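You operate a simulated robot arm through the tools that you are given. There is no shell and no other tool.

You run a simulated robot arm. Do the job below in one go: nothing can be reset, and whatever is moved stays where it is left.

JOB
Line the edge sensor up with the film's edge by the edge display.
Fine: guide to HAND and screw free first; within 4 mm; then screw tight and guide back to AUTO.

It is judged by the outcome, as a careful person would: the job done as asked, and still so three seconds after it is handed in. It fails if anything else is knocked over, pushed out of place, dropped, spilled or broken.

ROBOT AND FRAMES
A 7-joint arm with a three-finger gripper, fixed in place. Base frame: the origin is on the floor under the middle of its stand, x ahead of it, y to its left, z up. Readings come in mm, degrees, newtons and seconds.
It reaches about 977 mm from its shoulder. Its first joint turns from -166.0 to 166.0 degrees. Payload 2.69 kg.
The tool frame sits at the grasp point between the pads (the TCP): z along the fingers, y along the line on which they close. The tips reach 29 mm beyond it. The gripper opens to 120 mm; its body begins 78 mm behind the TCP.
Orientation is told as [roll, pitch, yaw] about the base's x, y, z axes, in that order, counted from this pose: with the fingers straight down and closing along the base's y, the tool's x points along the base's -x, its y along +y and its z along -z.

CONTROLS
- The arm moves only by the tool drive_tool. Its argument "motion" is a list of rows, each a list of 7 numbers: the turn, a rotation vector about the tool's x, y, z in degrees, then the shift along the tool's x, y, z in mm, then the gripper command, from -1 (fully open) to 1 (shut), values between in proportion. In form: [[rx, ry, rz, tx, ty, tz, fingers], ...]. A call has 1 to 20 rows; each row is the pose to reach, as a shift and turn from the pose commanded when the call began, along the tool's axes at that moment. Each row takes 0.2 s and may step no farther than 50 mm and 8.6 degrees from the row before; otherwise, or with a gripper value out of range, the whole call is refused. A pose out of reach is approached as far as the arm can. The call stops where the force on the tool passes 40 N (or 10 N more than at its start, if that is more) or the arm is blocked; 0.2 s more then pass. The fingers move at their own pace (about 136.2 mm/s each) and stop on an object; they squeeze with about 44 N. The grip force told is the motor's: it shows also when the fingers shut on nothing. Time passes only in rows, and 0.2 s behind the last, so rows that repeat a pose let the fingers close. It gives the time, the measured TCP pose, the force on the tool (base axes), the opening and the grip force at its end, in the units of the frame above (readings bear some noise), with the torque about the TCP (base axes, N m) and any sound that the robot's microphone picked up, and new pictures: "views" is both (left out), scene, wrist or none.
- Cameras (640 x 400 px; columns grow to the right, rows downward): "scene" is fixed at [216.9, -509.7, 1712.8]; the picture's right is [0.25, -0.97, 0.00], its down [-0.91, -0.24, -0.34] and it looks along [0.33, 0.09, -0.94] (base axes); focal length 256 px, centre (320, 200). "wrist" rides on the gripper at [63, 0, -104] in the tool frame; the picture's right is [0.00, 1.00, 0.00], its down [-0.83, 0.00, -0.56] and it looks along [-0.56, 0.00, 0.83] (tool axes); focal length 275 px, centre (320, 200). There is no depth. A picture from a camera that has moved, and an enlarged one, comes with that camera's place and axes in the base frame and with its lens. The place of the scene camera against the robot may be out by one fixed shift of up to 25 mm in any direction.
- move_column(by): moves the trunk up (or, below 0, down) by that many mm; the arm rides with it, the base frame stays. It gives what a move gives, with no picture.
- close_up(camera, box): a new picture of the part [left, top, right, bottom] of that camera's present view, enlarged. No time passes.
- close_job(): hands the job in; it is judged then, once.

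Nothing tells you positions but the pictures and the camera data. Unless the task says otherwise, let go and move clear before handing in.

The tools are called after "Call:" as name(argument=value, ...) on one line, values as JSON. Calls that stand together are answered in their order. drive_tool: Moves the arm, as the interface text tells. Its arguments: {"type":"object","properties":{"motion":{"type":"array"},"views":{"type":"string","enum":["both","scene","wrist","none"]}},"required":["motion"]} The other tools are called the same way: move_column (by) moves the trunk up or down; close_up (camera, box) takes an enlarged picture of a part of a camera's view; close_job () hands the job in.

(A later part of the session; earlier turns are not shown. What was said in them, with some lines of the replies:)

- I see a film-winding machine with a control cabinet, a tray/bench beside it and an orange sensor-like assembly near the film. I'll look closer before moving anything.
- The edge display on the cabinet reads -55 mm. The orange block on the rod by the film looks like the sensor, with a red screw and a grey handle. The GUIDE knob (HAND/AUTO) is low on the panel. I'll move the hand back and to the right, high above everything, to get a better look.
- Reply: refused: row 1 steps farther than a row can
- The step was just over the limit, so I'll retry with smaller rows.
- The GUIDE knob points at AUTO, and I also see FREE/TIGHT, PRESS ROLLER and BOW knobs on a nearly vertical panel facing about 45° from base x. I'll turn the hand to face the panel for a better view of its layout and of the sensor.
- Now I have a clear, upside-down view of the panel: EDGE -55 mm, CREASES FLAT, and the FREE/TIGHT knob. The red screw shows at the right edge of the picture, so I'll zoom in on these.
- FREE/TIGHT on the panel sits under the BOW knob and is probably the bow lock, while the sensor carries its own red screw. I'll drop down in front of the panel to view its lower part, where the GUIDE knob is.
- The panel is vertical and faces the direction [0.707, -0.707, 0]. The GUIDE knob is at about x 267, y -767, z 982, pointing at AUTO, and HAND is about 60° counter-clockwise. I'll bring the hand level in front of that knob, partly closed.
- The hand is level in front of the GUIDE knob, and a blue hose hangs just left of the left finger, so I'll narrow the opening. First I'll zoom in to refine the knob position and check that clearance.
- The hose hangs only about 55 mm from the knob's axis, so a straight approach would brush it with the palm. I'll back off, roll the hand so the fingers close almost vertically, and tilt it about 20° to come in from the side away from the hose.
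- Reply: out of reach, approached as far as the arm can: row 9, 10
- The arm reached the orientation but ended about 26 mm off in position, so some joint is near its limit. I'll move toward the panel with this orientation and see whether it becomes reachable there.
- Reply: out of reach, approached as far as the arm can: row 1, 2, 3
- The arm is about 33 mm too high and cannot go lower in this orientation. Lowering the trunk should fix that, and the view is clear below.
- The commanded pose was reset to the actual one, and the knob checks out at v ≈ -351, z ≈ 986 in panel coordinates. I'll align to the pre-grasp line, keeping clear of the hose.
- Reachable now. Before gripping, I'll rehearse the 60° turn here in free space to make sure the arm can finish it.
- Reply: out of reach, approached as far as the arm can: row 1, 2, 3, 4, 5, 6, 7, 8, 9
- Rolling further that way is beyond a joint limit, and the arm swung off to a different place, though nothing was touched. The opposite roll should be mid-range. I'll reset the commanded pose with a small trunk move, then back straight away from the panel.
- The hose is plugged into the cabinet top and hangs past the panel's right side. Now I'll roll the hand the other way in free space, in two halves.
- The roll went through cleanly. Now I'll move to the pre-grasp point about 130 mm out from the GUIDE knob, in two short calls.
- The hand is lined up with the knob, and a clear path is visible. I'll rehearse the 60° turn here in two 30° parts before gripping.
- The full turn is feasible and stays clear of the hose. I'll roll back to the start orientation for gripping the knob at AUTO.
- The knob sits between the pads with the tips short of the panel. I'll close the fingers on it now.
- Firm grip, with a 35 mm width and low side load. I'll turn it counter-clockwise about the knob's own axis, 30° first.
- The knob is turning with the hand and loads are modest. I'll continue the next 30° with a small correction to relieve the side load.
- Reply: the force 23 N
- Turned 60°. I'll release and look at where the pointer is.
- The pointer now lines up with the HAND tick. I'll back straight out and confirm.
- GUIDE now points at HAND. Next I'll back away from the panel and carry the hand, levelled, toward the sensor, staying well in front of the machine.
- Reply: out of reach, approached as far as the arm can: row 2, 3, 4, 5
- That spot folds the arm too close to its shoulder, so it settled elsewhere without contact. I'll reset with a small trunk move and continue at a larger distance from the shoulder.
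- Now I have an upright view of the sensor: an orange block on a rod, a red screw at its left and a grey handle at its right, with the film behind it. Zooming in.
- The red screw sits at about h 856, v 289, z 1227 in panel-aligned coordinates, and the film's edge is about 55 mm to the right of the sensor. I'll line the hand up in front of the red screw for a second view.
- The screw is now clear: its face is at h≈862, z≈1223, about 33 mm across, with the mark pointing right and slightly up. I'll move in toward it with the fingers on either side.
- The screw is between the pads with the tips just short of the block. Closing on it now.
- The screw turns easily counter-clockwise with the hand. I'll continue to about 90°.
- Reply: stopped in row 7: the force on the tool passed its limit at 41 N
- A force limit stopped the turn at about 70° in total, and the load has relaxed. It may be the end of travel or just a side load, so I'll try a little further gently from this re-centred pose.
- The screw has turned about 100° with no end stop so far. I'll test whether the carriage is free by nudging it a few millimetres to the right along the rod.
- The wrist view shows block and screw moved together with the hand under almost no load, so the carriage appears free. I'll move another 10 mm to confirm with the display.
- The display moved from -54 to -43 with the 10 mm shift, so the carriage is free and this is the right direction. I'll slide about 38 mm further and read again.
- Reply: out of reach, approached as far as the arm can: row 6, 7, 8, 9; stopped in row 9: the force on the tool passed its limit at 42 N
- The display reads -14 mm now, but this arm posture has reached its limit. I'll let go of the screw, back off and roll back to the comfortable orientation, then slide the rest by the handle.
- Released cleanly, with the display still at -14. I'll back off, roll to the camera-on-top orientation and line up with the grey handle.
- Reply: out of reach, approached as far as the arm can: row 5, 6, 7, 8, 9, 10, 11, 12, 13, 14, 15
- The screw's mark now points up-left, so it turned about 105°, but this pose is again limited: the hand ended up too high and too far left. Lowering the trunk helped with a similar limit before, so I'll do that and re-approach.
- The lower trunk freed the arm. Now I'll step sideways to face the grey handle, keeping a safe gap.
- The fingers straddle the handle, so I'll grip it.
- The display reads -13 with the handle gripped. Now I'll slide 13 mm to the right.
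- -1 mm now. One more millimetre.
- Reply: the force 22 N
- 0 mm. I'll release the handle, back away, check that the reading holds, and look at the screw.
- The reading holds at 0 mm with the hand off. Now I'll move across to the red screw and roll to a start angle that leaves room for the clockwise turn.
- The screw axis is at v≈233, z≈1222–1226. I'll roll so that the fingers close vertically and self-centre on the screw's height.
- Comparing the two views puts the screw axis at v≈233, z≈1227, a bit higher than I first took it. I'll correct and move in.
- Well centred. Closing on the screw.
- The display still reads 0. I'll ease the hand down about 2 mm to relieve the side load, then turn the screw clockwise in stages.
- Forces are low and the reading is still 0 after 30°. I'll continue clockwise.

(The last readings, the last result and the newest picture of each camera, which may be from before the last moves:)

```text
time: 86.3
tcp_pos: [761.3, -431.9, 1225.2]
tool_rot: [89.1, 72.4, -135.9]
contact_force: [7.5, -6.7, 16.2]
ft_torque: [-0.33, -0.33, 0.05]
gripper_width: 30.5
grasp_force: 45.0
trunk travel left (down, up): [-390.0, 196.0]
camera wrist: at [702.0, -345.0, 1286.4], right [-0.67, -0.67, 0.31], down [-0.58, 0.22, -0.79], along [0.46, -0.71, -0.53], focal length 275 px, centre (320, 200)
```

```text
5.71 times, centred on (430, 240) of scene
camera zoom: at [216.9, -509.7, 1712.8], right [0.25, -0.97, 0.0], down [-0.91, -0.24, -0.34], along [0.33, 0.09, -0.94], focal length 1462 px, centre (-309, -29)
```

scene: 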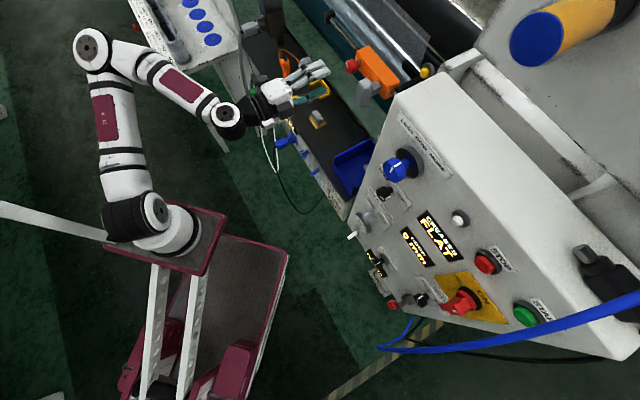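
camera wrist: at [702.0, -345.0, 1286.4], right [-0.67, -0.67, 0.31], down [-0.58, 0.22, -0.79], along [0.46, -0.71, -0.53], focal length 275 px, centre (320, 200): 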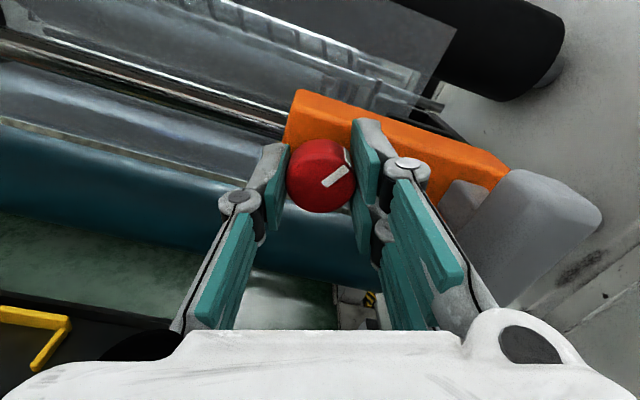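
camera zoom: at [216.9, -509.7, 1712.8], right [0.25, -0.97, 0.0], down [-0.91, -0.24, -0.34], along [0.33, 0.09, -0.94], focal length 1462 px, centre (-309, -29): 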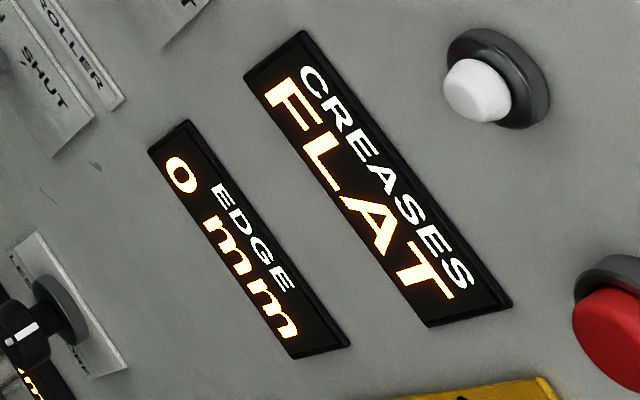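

Call:
drive_tool(motion=[[0, 0, 0, 1.4, 0.4, 0, 1], [0, 0, 6, 1.4, 0.4, 0, 1], [0, 0, 12, 1.4, 0.4, 0, 1], [0, 0, 18, 1.4, 0.4, 0, 1], [0, 0, 24, 1.4, 0.4, 0, 1], [0, 0, 30, 1.4, 0.4, 0, 1], [0, 0, 34, 1.4, 0.4, 0, 1], [0, 0, 34, 1.4, 0.4, 0, 1]], views="wrist")

Call:
close_up(camera="scene", box=[390, 205, 470, 275])

```text
time: 88.1
tcp_pos: [760.4, -432.1, 1224.7]
tool_rot: [-88.3, 73.7, 46.5]
contact_force: [2.6, -4.0, 2.5]
ft_torque: [-0.37, 0.34, 0.02]
gripper_width: 30.4
grasp_force: 44.7
trunk travel left (down, up): [-390.0, 196.0]
camera wrist: at [676.0, -371.1, 1287.0], right [-0.68, -0.68, -0.28], down [-0.23, 0.56, -0.79], along [0.69, -0.48, -0.54], focal length 275 px, centre (320, 200)
```

wrist: 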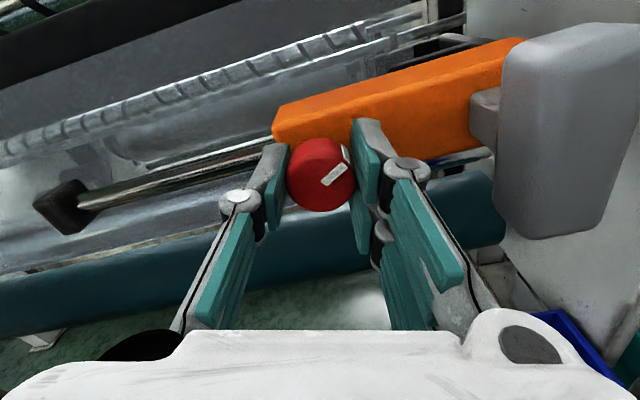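

```text
5.71 times, centred on (430, 240) of scene
camera zoom: at [216.9, -509.7, 1712.8], right [0.25, -0.97, 0.0], down [-0.91, -0.24, -0.34], along [0.33, 0.09, -0.94], focal length 1462 px, centre (-309, -29)
```

zoom: 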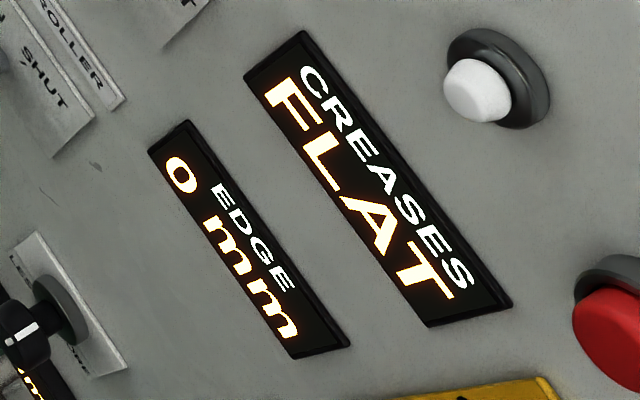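

Torque about the screw axis has risen to 0.5 N·m, so it's biting. I'll add a few degrees to be sure it's fully tight.

Call:
drive_tool(motion=[[0, 0, 2, 0, 0, 0, 1], [0, 0, 4, 0, 0, 0, 1], [0, 0, 6, 0, 0, 0, 1], [0, 0, 6, 0, 0, 0, 1]], views="wrist")

Call:
close_up(camera="scene", box=[390, 205, 470, 275])

```text
time: 89.1
tcp_pos: [761.0, -432.2, 1225.2]
tool_rot: [-88.9, 67.7, 45.9]
contact_force: [0.5, -4.4, 0.7]
ft_torque: [-0.54, 0.47, -0.09]
gripper_width: 30.4
grasp_force: 45.1
trunk travel left (down, up): [-390.0, 196.0]
camera wrist: at [671.4, -375.5, 1285.3], right [-0.66, -0.65, -0.37], down [-0.18, 0.62, -0.77], along [0.73, -0.44, -0.52], focal length 275 px, centre (320, 200)
```

wrist: 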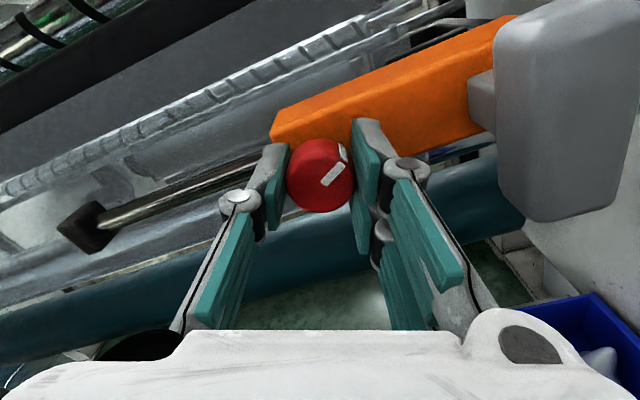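

```text
5.71 times, centred on (430, 240) of scene
camera zoom: at [216.9, -509.7, 1712.8], right [0.25, -0.97, 0.0], down [-0.91, -0.24, -0.34], along [0.33, 0.09, -0.94], focal length 1462 px, centre (-309, -29)
```

zoom: 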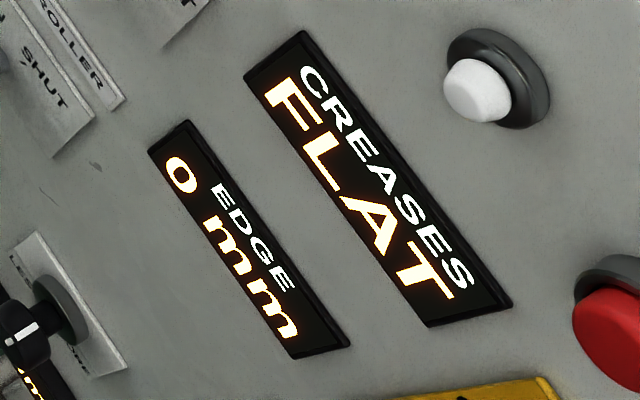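

The torque is up to about 0.7 N·m and the mark began to slip in the pads, so it's at its stop. I'll release, back out, level the hand and inspect.

Call:
drive_tool(motion=[[0, 0, 0, 0, 0, 0, 0.4], [0, 0, 0, 0, 0, 0, 0], [0, 0, 0, 0, 0, 0, 0], [0, 0, 0, 0, 0, -25, 0], [0, 0, 0, 0, 0, -50, 0], [0, 0, -8, 0, 0, -80, 0], [0, 0, -16, 0, 0, -95, 0], [0, 0, -22, 0, 0, -95, 0], [0, 0, -22, 0, 0, -95, 0]], views="both")

Call:
close_up(camera="wrist", box=[220, 50, 480, 210])

Call:
close_up(camera="scene", box=[390, 205, 470, 275])

```text
time: 91.1
tcp_pos: [693.6, -364.3, 1227.8]
tool_rot: [-22.5, 89.6, 112.4]
contact_force: [0.5, 0.5, -0.3]
ft_torque: [0.02, -0.01, -0.02]
gripper_width: 60.2
grasp_force: 0.0
trunk travel left (down, up): [-390.0, 196.0]
camera wrist: at [621.0, -291.2, 1290.9], right [-0.71, -0.71, 0.0], down [-0.4, 0.4, -0.83], along [0.58, -0.59, -0.56], focal length 275 px, centre (320, 200)
```

scene: 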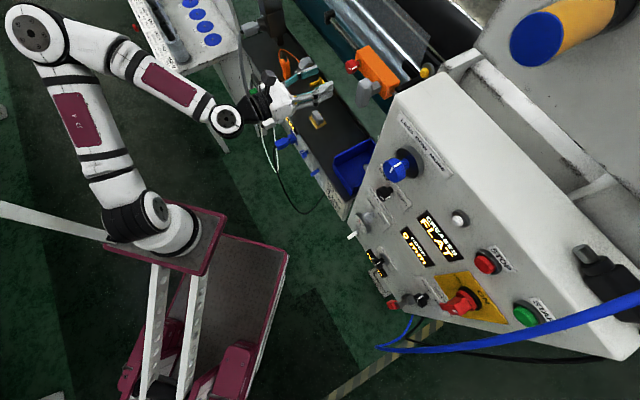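
wrist: 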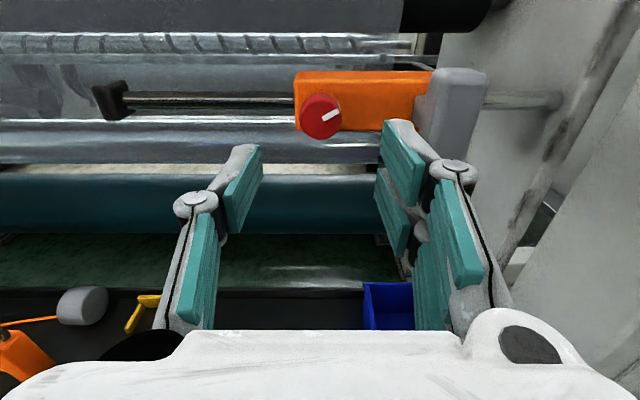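

```text
2.46 times, centred on (350, 130) of wrist
camera zoom: at [621.0, -291.2, 1290.9], right [-0.71, -0.71, 0.0], down [-0.4, 0.4, -0.83], along [0.58, -0.59, -0.56], focal length 678 px, centre (246, 372)
```

zoom: 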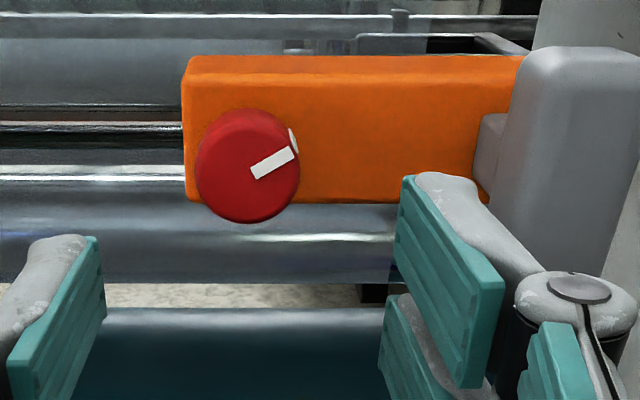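

```text
5.71 times, centred on (430, 240) of scene
camera zoom: at [216.9, -509.7, 1712.8], right [0.25, -0.97, 0.0], down [-0.91, -0.24, -0.34], along [0.33, 0.09, -0.94], focal length 1462 px, centre (-309, -29)
```

zoom: 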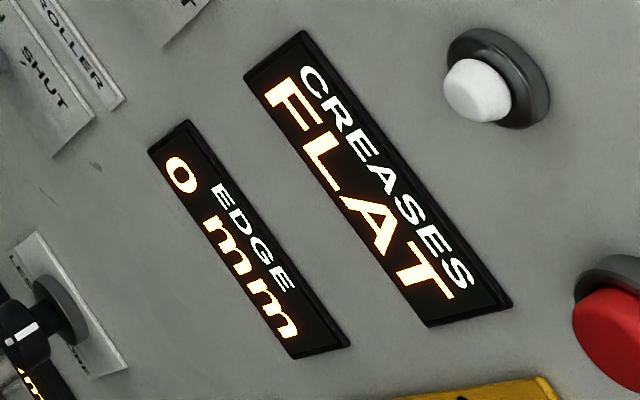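

The mark is back at its original tight angle and the display holds at 0 mm. Now I'll travel back to the GUIDE knob the way I came, rolling gradually.

Call:
drive_tool(motion=[[0, 0, -7.5, 0, 10, -15, 0], [0, 0, -15, 0, 27, -28, 0], [0, 0, -22.5, 0, 45, -38, 0], [0, 0, -30, 0, 63, -46, 0], [0, 0, -37.5, 0, 81, -52, 0], [0, 0, -45, 0, 99, -56, 0], [0, 0, -52.5, 0, 116, -58, 0], [0, 0, -60, 0, 133, -58, 0], [0, 0, -60, 0, 133, -58, 0]], views="scene")

```text
time: 93.1
tcp_pos: [559.2, -417.7, 1225.9]
tool_rot: [89.6, 30.1, -135.2]
contact_force: [-0.1, 0.2, 0.6]
ft_torque: [-0.01, 0.0, -0.03]
gripper_width: 59.9
grasp_force: 0.1
trunk travel left (down, up): [-390.0, 196.0]
```

scene: 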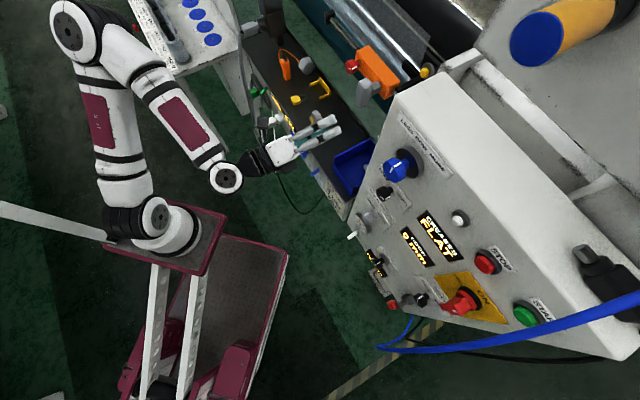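

Call:
drive_tool(motion=[[0, 0, -6, -15, 9, -18, 0], [0, 0, -12, -35, 20, -32, 0], [0, 0, -18, -58, 33.5, -43, 0], [0, 0, -24, -81, 47, -50, 0], [0, 0, -30, -104, 60, -55, 0], [0, 0, -30, -104, 60, -55, 0]], views="both")

```text
time: 94.5
tcp_pos: [435.7, -463.1, 1224.5]
tool_rot: [89.6, 0.1, -135.0]
contact_force: [0.2, 0.6, 0.2]
ft_torque: [0.01, -0.01, 0.01]
gripper_width: 60.2
grasp_force: 0.0
trunk travel left (down, up): [-390.0, 196.0]
camera wrist: at [407.2, -345.8, 1226.5], right [0.01, 0.0, 1.0], down [-0.98, -0.19, 0.01], along [0.19, -0.98, 0.0], focal length 275 px, centre (320, 200)
```

scene: 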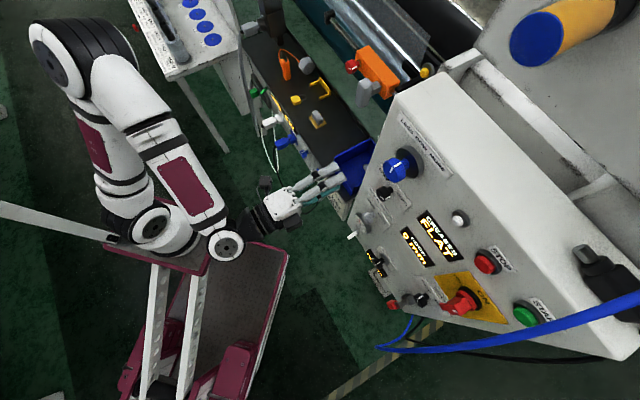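
wrist: 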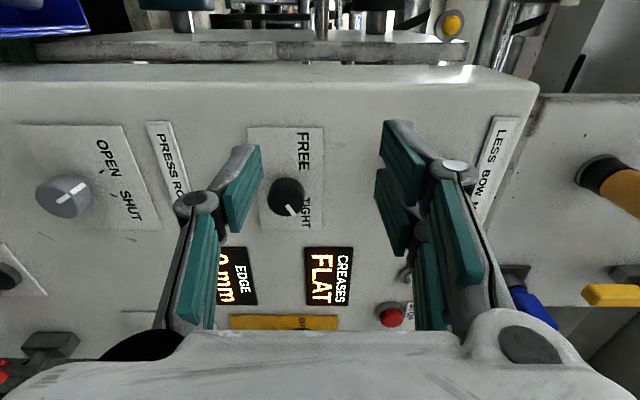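

The display shows 0 mm from here too. Continuing across the panel front, then matching the trunk height that worked before.

Call:
drive_tool(motion=[[0, 0, 0, -30, -22, -20, 0], [0, 0, 0, -62, -45, -40, 0], [0, 0, 0, -96, -70, -60, 0], [0, 0, 0, -131, -95, -80, 0], [0, 0, 0, -131, -95, -80, 0]], views="none")

Call:
move_column(by=-30)

Call:
drive_tool(motion=[[0, 0, 0, 0, 0, 0, 0]], views="both")

```text
time: 95.7
tcp_pos: [286.8, -498.2, 1130.1]
tool_rot: [89.6, 0.2, -135.0]
contact_force: [0.9, 0.4, -0.3]
ft_torque: [0.03, 0.01, 0.02]
gripper_width: 59.9
grasp_force: 0.1
trunk travel left (down, up): [-390.0, 196.0]
```

```text
time: 96.4
tcp_pos: [285.4, -498.4, 1100.9]
tool_rot: [89.7, 0.1, -135.0]
contact_force: [0.0, -0.3, 0.3]
ft_torque: [0.02, 0.0, 0.03]
gripper_width: 59.9
grasp_force: 0.1
trunk travel left (down, up): [-360.0, 226.0]
```

```text
time: 96.8
tcp_pos: [285.4, -498.7, 1102.0]
tool_rot: [89.7, 0.2, -135.0]
contact_force: [0.1, 0.2, 0.8]
ft_torque: [0.03, -0.02, -0.01]
gripper_width: 59.6
grasp_force: 0.0
trunk travel left (down, up): [-360.0, 226.0]
camera wrist: at [257.3, -380.9, 1102.4], right [0.01, 0.0, 1.0], down [-0.98, -0.19, 0.0], along [0.19, -0.98, -0.01], focal length 275 px, centre (320, 200)
```

scene: 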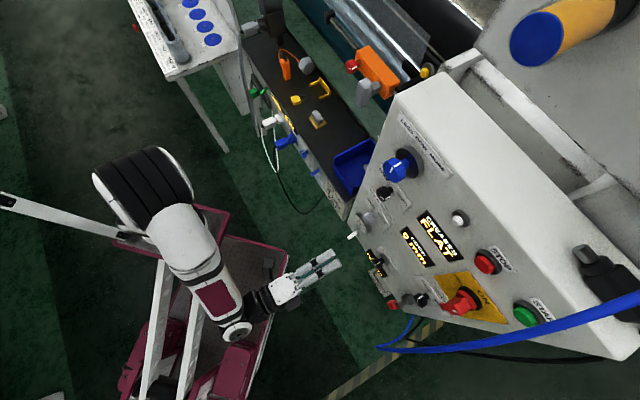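
wrist: 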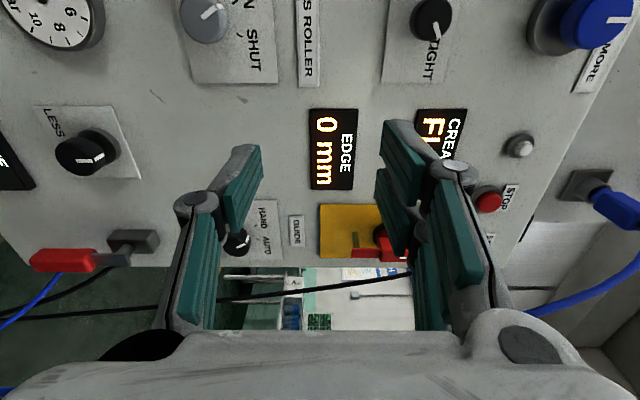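

Call:
drive_tool(motion=[[-0.9, -3.3, -5.0, -26, -24, 0, 0], [-1.75, -6.5, -9.9, -52, -47, 0, 0], [-2.6, -9.8, -14.85, -77, -71, 5, 0], [-3.5, -13.0, -19.8, -103, -94, 15, 0], [-4.4, -16.3, -24.7, -129, -118, 27, 0], [-5.24, -19.54, -29.69, -154.7, -141.4, 38.4, 0], [-5.24, -19.54, -29.69, -154.7, -141.4, 38.4, 0]], views="both")

Call:
close_up(camera="wrist", box=[240, 20, 440, 170])

```text
time: 98.4
tcp_pos: [203.7, -633.9, 959.7]
tool_rot: [100.7, -28.0, -157.7]
contact_force: [0.0, -1.0, 0.4]
ft_torque: [0.0, -0.02, 0.0]
gripper_width: 60.1
grasp_force: 0.0
trunk travel left (down, up): [-360.0, 226.0]
camera wrist: at [208.0, -521.6, 912.9], right [0.36, 0.35, 0.87], down [-0.93, 0.21, 0.3], along [-0.08, -0.91, 0.4], focal length 275 px, centre (320, 200)
```

scene: 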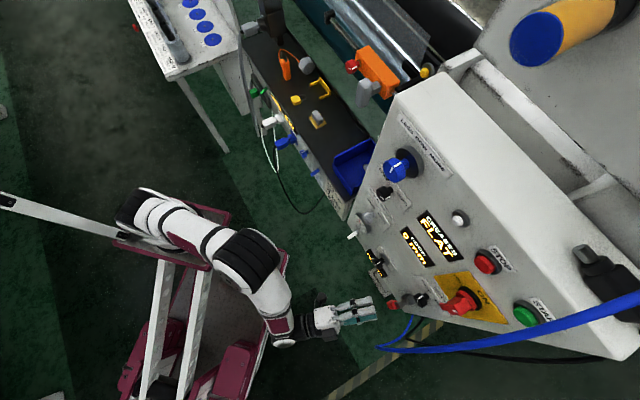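
wrist: 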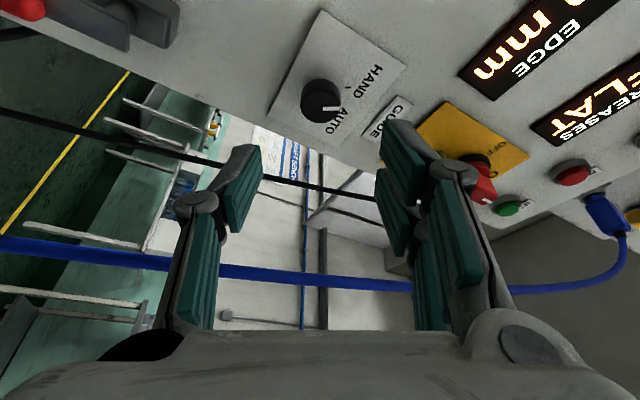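

```text
2.67 times, centred on (340, 95) of wrist
camera zoom: at [208.0, -521.6, 912.9], right [0.36, 0.35, 0.87], down [-0.93, 0.21, 0.3], along [-0.08, -0.91, 0.4], focal length 734 px, centre (267, 480)
```

zoom: 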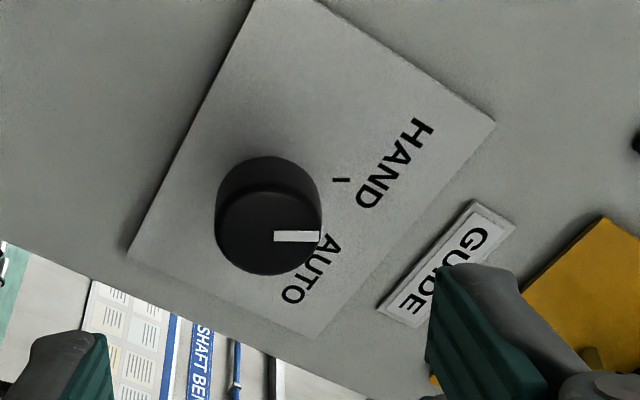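

Everything matches the earlier pose. I'll approach the knob along the same line I retreated.

Call:
drive_tool(motion=[[0, 0, 0, -0.5, 0, 30, 0], [0, 0, 0, -1, -0.5, 60, 0], [0, 0, 0, -1.5, -0.7, 90, 0], [0, 0, 0, -2, -1, 112, 0], [0, 0, 0, -2, -1, 124, 0], [0, 0, 0, -2, -1, 130, 0], [0, 0, 0, -2, -1, 130, 0]], views="both")

Call:
close_up(camera="wrist", box=[220, 60, 480, 240])

```text
time: 100.0
tcp_pos: [260.4, -750.6, 980.1]
tool_rot: [100.7, -27.9, -157.6]
contact_force: [-0.5, -0.1, 0.6]
ft_torque: [0.03, 0.02, -0.01]
gripper_width: 60.0
grasp_force: 0.1
trunk travel left (down, up): [-360.0, 226.0]
camera wrist: at [265.1, -637.7, 933.8], right [0.36, 0.35, 0.87], down [-0.93, 0.21, 0.3], along [-0.07, -0.91, 0.4], focal length 275 px, centre (320, 200)
```

scene: 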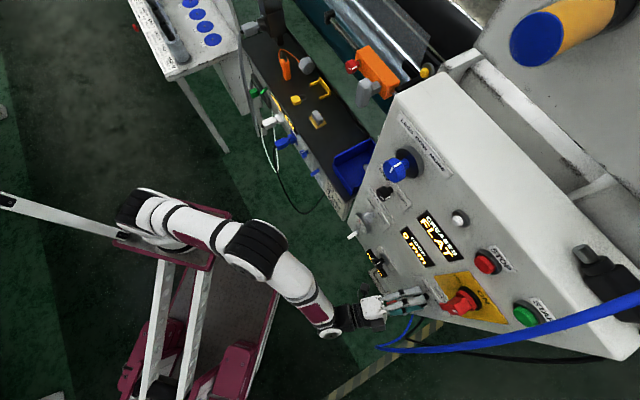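
wrist: 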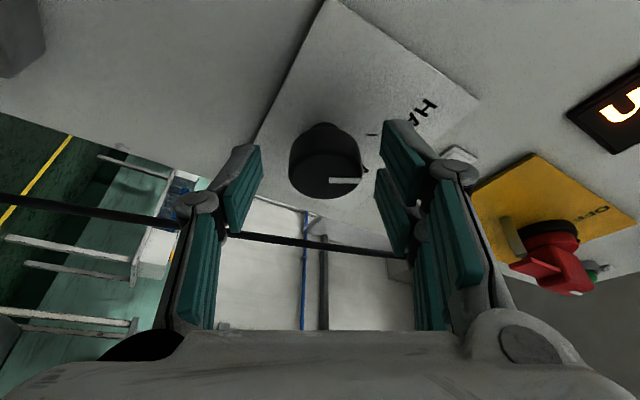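

```text
2.22 times, centred on (350, 150) of wrist
camera zoom: at [265.1, -637.7, 933.8], right [0.36, 0.35, 0.87], down [-0.93, 0.21, 0.3], along [-0.07, -0.91, 0.4], focal length 612 px, centre (253, 311)
```

zoom: 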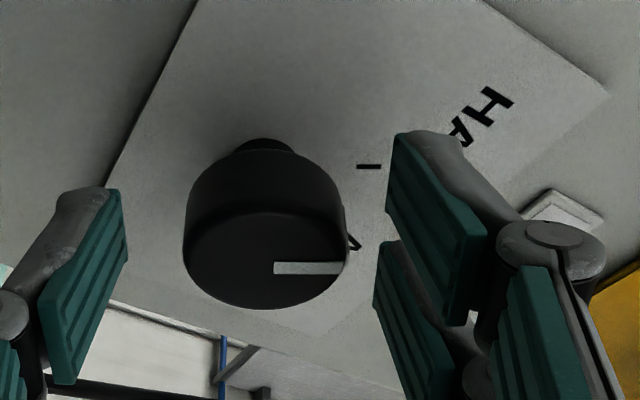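

The knob sits slightly to one side, so I'll shift 2 mm to centre it and grip.

Call:
drive_tool(motion=[[0, 0, 0, 0, 2, 0, 0], [0, 0, 0, 0, 2, 0, 0.3], [0, 0, 0, 0, 2, 0, 0.5], [0, 0, 0, 0, 2, 0, 1], [0, 0, 0, 0, 2, 0, 1], [0, 0, 0, 0, 2, 0, 1]], views="wrist")

```text
time: 101.4
tcp_pos: [261.3, -748.3, 981.6]
tool_rot: [100.7, -28.0, -157.6]
contact_force: [1.4, 3.1, 2.4]
ft_torque: [0.02, 0.06, -0.05]
gripper_width: 34.8
grasp_force: 44.8
trunk travel left (down, up): [-360.0, 226.0]
camera wrist: at [265.7, -636.7, 935.7], right [0.36, 0.35, 0.87], down [-0.93, 0.21, 0.3], along [-0.07, -0.91, 0.4], focal length 275 px, centre (320, 200)
```

wrist: 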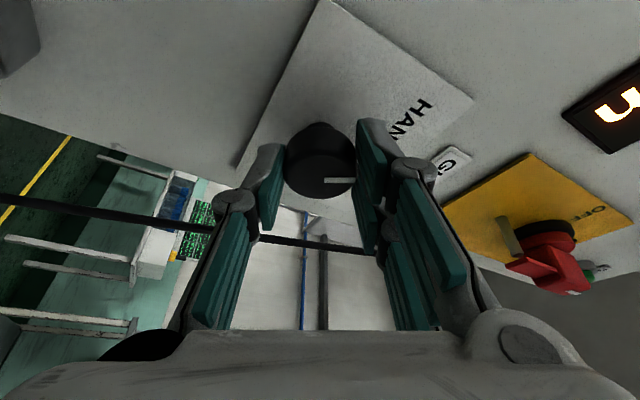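

Low side load. Turning clockwise 30° about the knob's axis.

Call:
drive_tool(motion=[[1.7, 0, 4.7, 0, 0.6, 0, 1], [3.4, 0, 9.4, -0.1, 1.2, 0, 1], [5.1, 0, 14.05, -0.2, 1.8, 0.1, 1], [6.8, 0, 18.7, -0.4, 2.4, 0.15, 1], [8.5, 0, 23.4, -0.6, 3.0, 0.2, 1], [10.2, 0, 28.1, -0.9, 3.5, 0.3, 1], [10.2, 0, 28.1, -0.9, 3.5, 0.3, 1]], views="wrist")

```text
time: 103.0
tcp_pos: [261.3, -747.6, 984.7]
tool_rot: [89.6, 0.1, -155.0]
contact_force: [1.4, -1.6, 0.1]
ft_torque: [0.15, 0.15, 0.54]
gripper_width: 35.0
grasp_force: 45.3
trunk travel left (down, up): [-360.0, 226.0]
camera wrist: at [275.6, -627.3, 986.4], right [0.01, -0.01, 1.0], down [-0.99, 0.15, 0.01], along [-0.15, -0.99, 0.0], focal length 275 px, centre (320, 200)
```

wrist: 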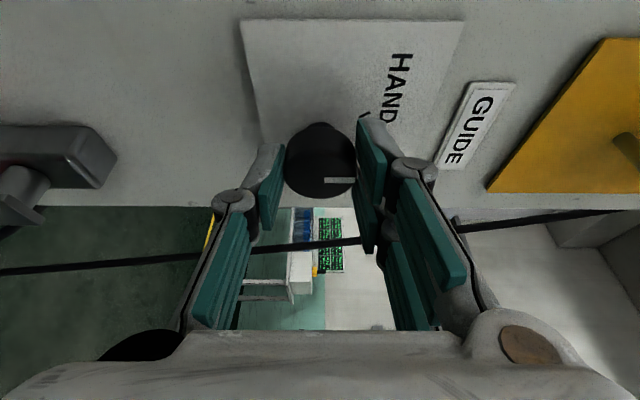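

Very low forces. Second half of the turn.

Call:
drive_tool(motion=[[1.7, 0, 4.7, 0, 0.6, 0, 1], [3.4, 0, 9.4, -0.1, 1.2, 0, 1], [5.1, 0, 14.05, -0.2, 1.8, 0.1, 1], [6.8, 0, 18.7, -0.4, 2.4, 0.15, 1], [8.5, 0, 23.4, -0.6, 3.0, 0.2, 1], [10.2, 0, 28.1, -0.9, 3.5, 0.3, 1], [10.5, 0, 29.0, -0.9, 3.5, 0.3, 1], [10.5, 0, 29.0, -0.9, 3.5, 0.3, 1]], views="wrist")

```text
time: 104.8
tcp_pos: [261.1, -748.3, 989.7]
tool_rot: [77.9, 28.8, -158.3]
contact_force: [4.0, -8.1, -5.4]
ft_torque: [-0.33, 0.96, 0.16]
gripper_width: 35.0
grasp_force: 44.7
trunk travel left (down, up): [-360.0, 226.0]
camera wrist: at [265.7, -637.6, 1038.2], right [-0.36, -0.37, 0.86], down [-0.93, 0.21, -0.3], along [-0.07, -0.91, -0.42], focal length 275 px, centre (320, 200)
```

wrist: 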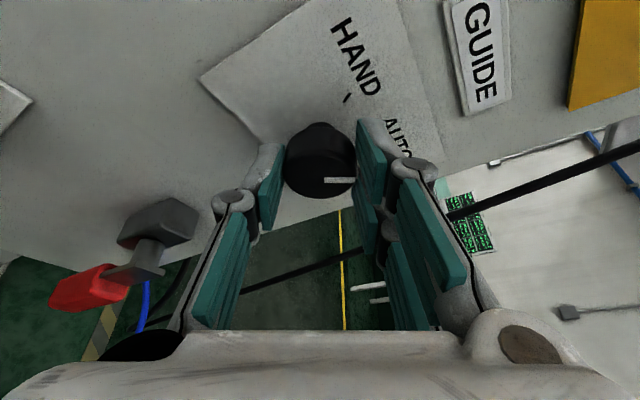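

The torque has risen to 0.9 N·m, which suggests the AUTO stop has been reached. Releasing and looking.

Call:
drive_tool(motion=[[0, 0, 0, 0, 0, 0, 0.4], [0, 0, 0, 0, 0, 0, 0], [0, 0, 0, 0, 0, 0, 0], [0, 0, 0, 0, 0, -25, 0], [0, 0, 0, 0, 0, -55, 0], [0, 0, 0, 0, 0, -90, 0], [0, 0, 0, 0, 0, -130, 0], [0, 0, 0, 0, 0, -130, 0]], views="both")

Call:
close_up(camera="wrist", box=[220, 0, 460, 150])

Call:
close_up(camera="scene", box=[340, 200, 500, 320])

```text
time: 106.6
tcp_pos: [201.5, -632.7, 1012.2]
tool_rot: [78.1, 28.7, -158.1]
contact_force: [0.0, -0.3, -0.2]
ft_torque: [0.01, -0.03, 0.0]
gripper_width: 60.1
grasp_force: 0.0
trunk travel left (down, up): [-360.0, 226.0]
camera wrist: at [206.5, -522.6, 1062.1], right [-0.36, -0.37, 0.86], down [-0.93, 0.21, -0.3], along [-0.07, -0.91, -0.42], focal length 275 px, centre (320, 200)
```

scene: 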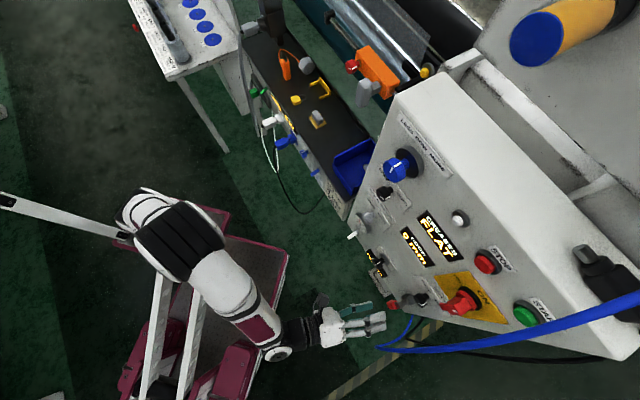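
wrist: 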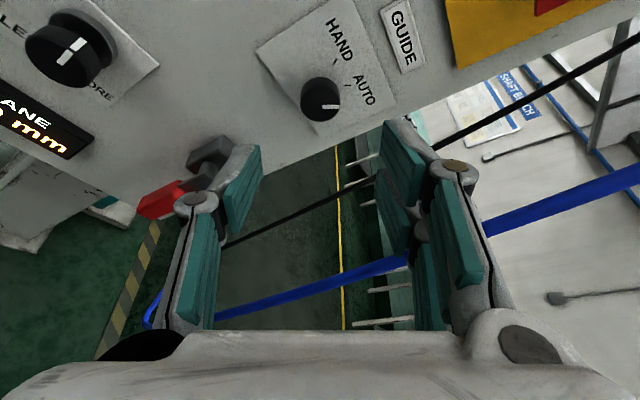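

```text
2.67 times, centred on (340, 75) of wrist
camera zoom: at [206.5, -522.6, 1062.1], right [-0.36, -0.37, 0.86], down [-0.93, 0.21, -0.3], along [-0.07, -0.91, -0.42], focal length 734 px, centre (267, 533)
```

zoom: 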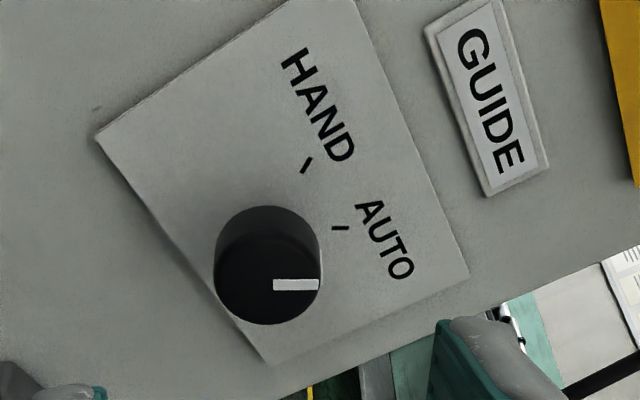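

```text
3.33 times, centred on (420, 260) of scene
camera zoom: at [216.9, -509.7, 1712.8], right [0.25, -0.97, 0.0], down [-0.91, -0.24, -0.34], along [0.33, 0.09, -0.94], focal length 853 px, centre (-13, 0)
```

zoom: 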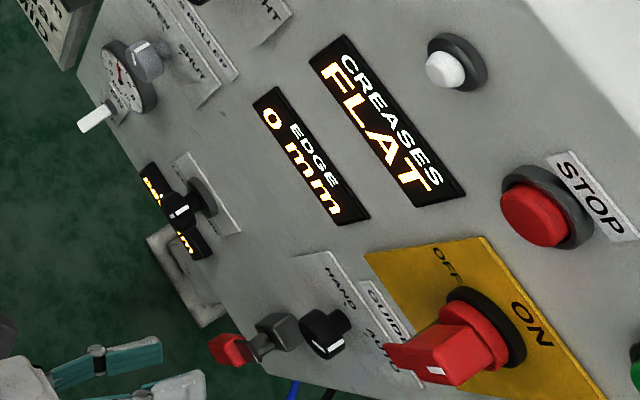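

GUIDE is back on AUTO and the display holds at 0 mm. I'll withdraw the hand well clear of the panel and hose by the path used before.

Call:
drive_tool(motion=[[0, 0, 0, 20, 12, -35, 0], [0, 0, 0, 50, 29, -60, 0], [0, 0, 0, 82, 48, -80, 0], [0, 0, 0, 115, 67, -95, 0], [0, 0, 0, 148, 86, -110, 0], [0, 0, 0, 148, 86, -110, 0]], views="both")

Call:
close_up(camera="scene", box=[340, 200, 500, 320])

Call:
close_up(camera="scene", box=[310, 20, 450, 110])

Call:
close_up(camera="scene", box=[220, 20, 400, 220])

```text
time: 108.0
tcp_pos: [240.2, -520.0, 1177.1]
tool_rot: [78.0, 28.8, -158.3]
contact_force: [0.5, 0.6, -0.6]
ft_torque: [0.03, -0.03, -0.03]
gripper_width: 60.1
grasp_force: 0.1
trunk travel left (down, up): [-360.0, 226.0]
camera wrist: at [245.4, -411.0, 1227.0], right [-0.36, -0.37, 0.86], down [-0.93, 0.21, -0.3], along [-0.07, -0.91, -0.42], focal length 275 px, centre (320, 200)
```

scene: 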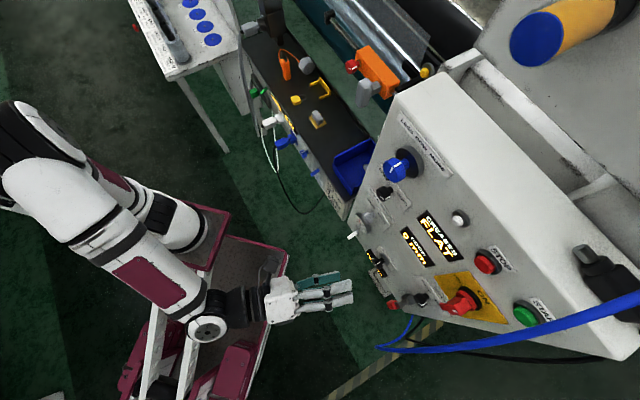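
wrist: 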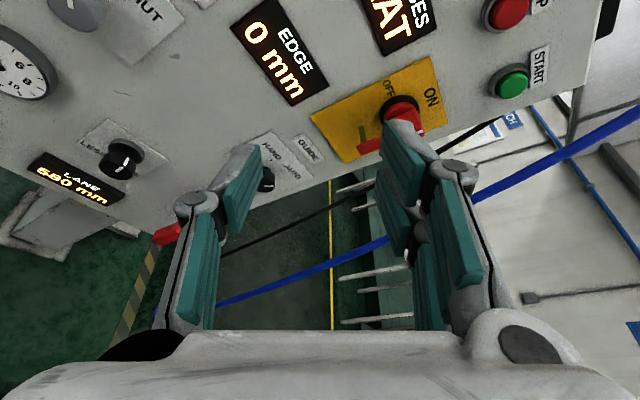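

```text
3.33 times, centred on (420, 260) of scene
camera zoom: at [216.9, -509.7, 1712.8], right [0.25, -0.97, 0.0], down [-0.91, -0.24, -0.34], along [0.33, 0.09, -0.94], focal length 853 px, centre (-13, 0)
```

zoom: 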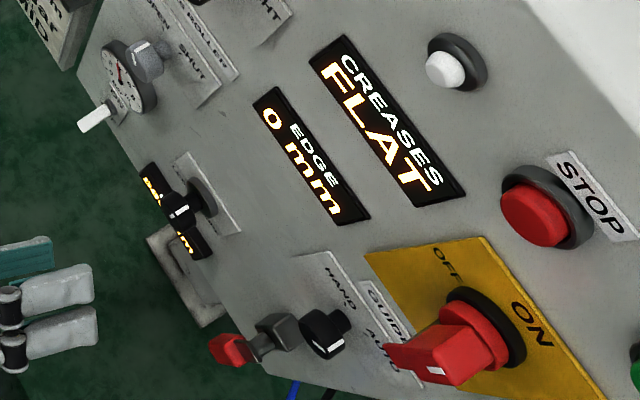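

```text
4.44 times, centred on (380, 65) of scene
camera zoom: at [216.9, -509.7, 1712.8], right [0.25, -0.97, 0.0], down [-0.91, -0.24, -0.34], along [0.33, 0.09, -0.94], focal length 1137 px, centre (53, 800)
```

zoom: 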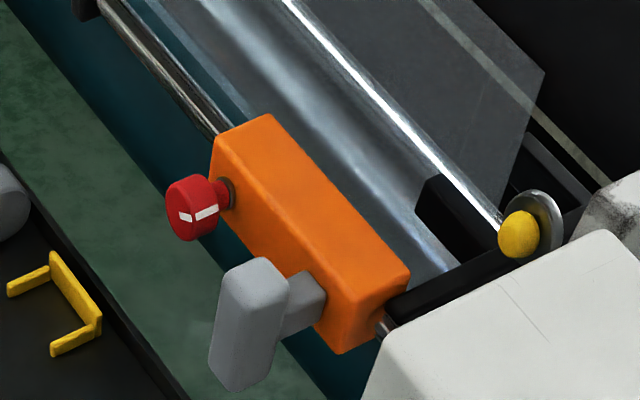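

```text
2.00 times, centred on (310, 120) of scene
camera zoom: at [216.9, -509.7, 1712.8], right [0.25, -0.97, 0.0], down [-0.91, -0.24, -0.34], along [0.33, 0.09, -0.94], focal length 512 px, centre (340, 360)
```

zoom: 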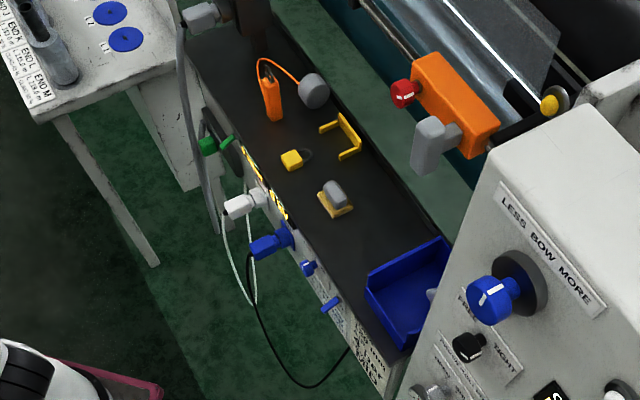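

The edge display reads 0 mm. The screw is tight at its original mark, GUIDE is on AUTO, the hand is clear and nothing else has moved, so I'm handing in.

Call:
close_job()

```text
The job is handed in.
```

The edge sensor is lined up with the film's edge: the edge display reads 0 mm, down from -55 mm at the start. The job is handed in.

- **Before moving the sensor:** I turned the guide from AUTO to HAND and loosened the red screw on the sensor.
- **Alignment:** I slid the sensor about 55 mm along its rod until the display read 0 mm.
- **After:** I tightened the screw until it stopped, with its mark back where it began. I then turned the guide back to AUTO. The display still read 0 mm with the hand clear.

I kept clear of the blue hose beside the guide knob. Nothing else looked moved in the final pictures. While repositioning, the arm reached its limits several times and swung off course, but it touched nothing.
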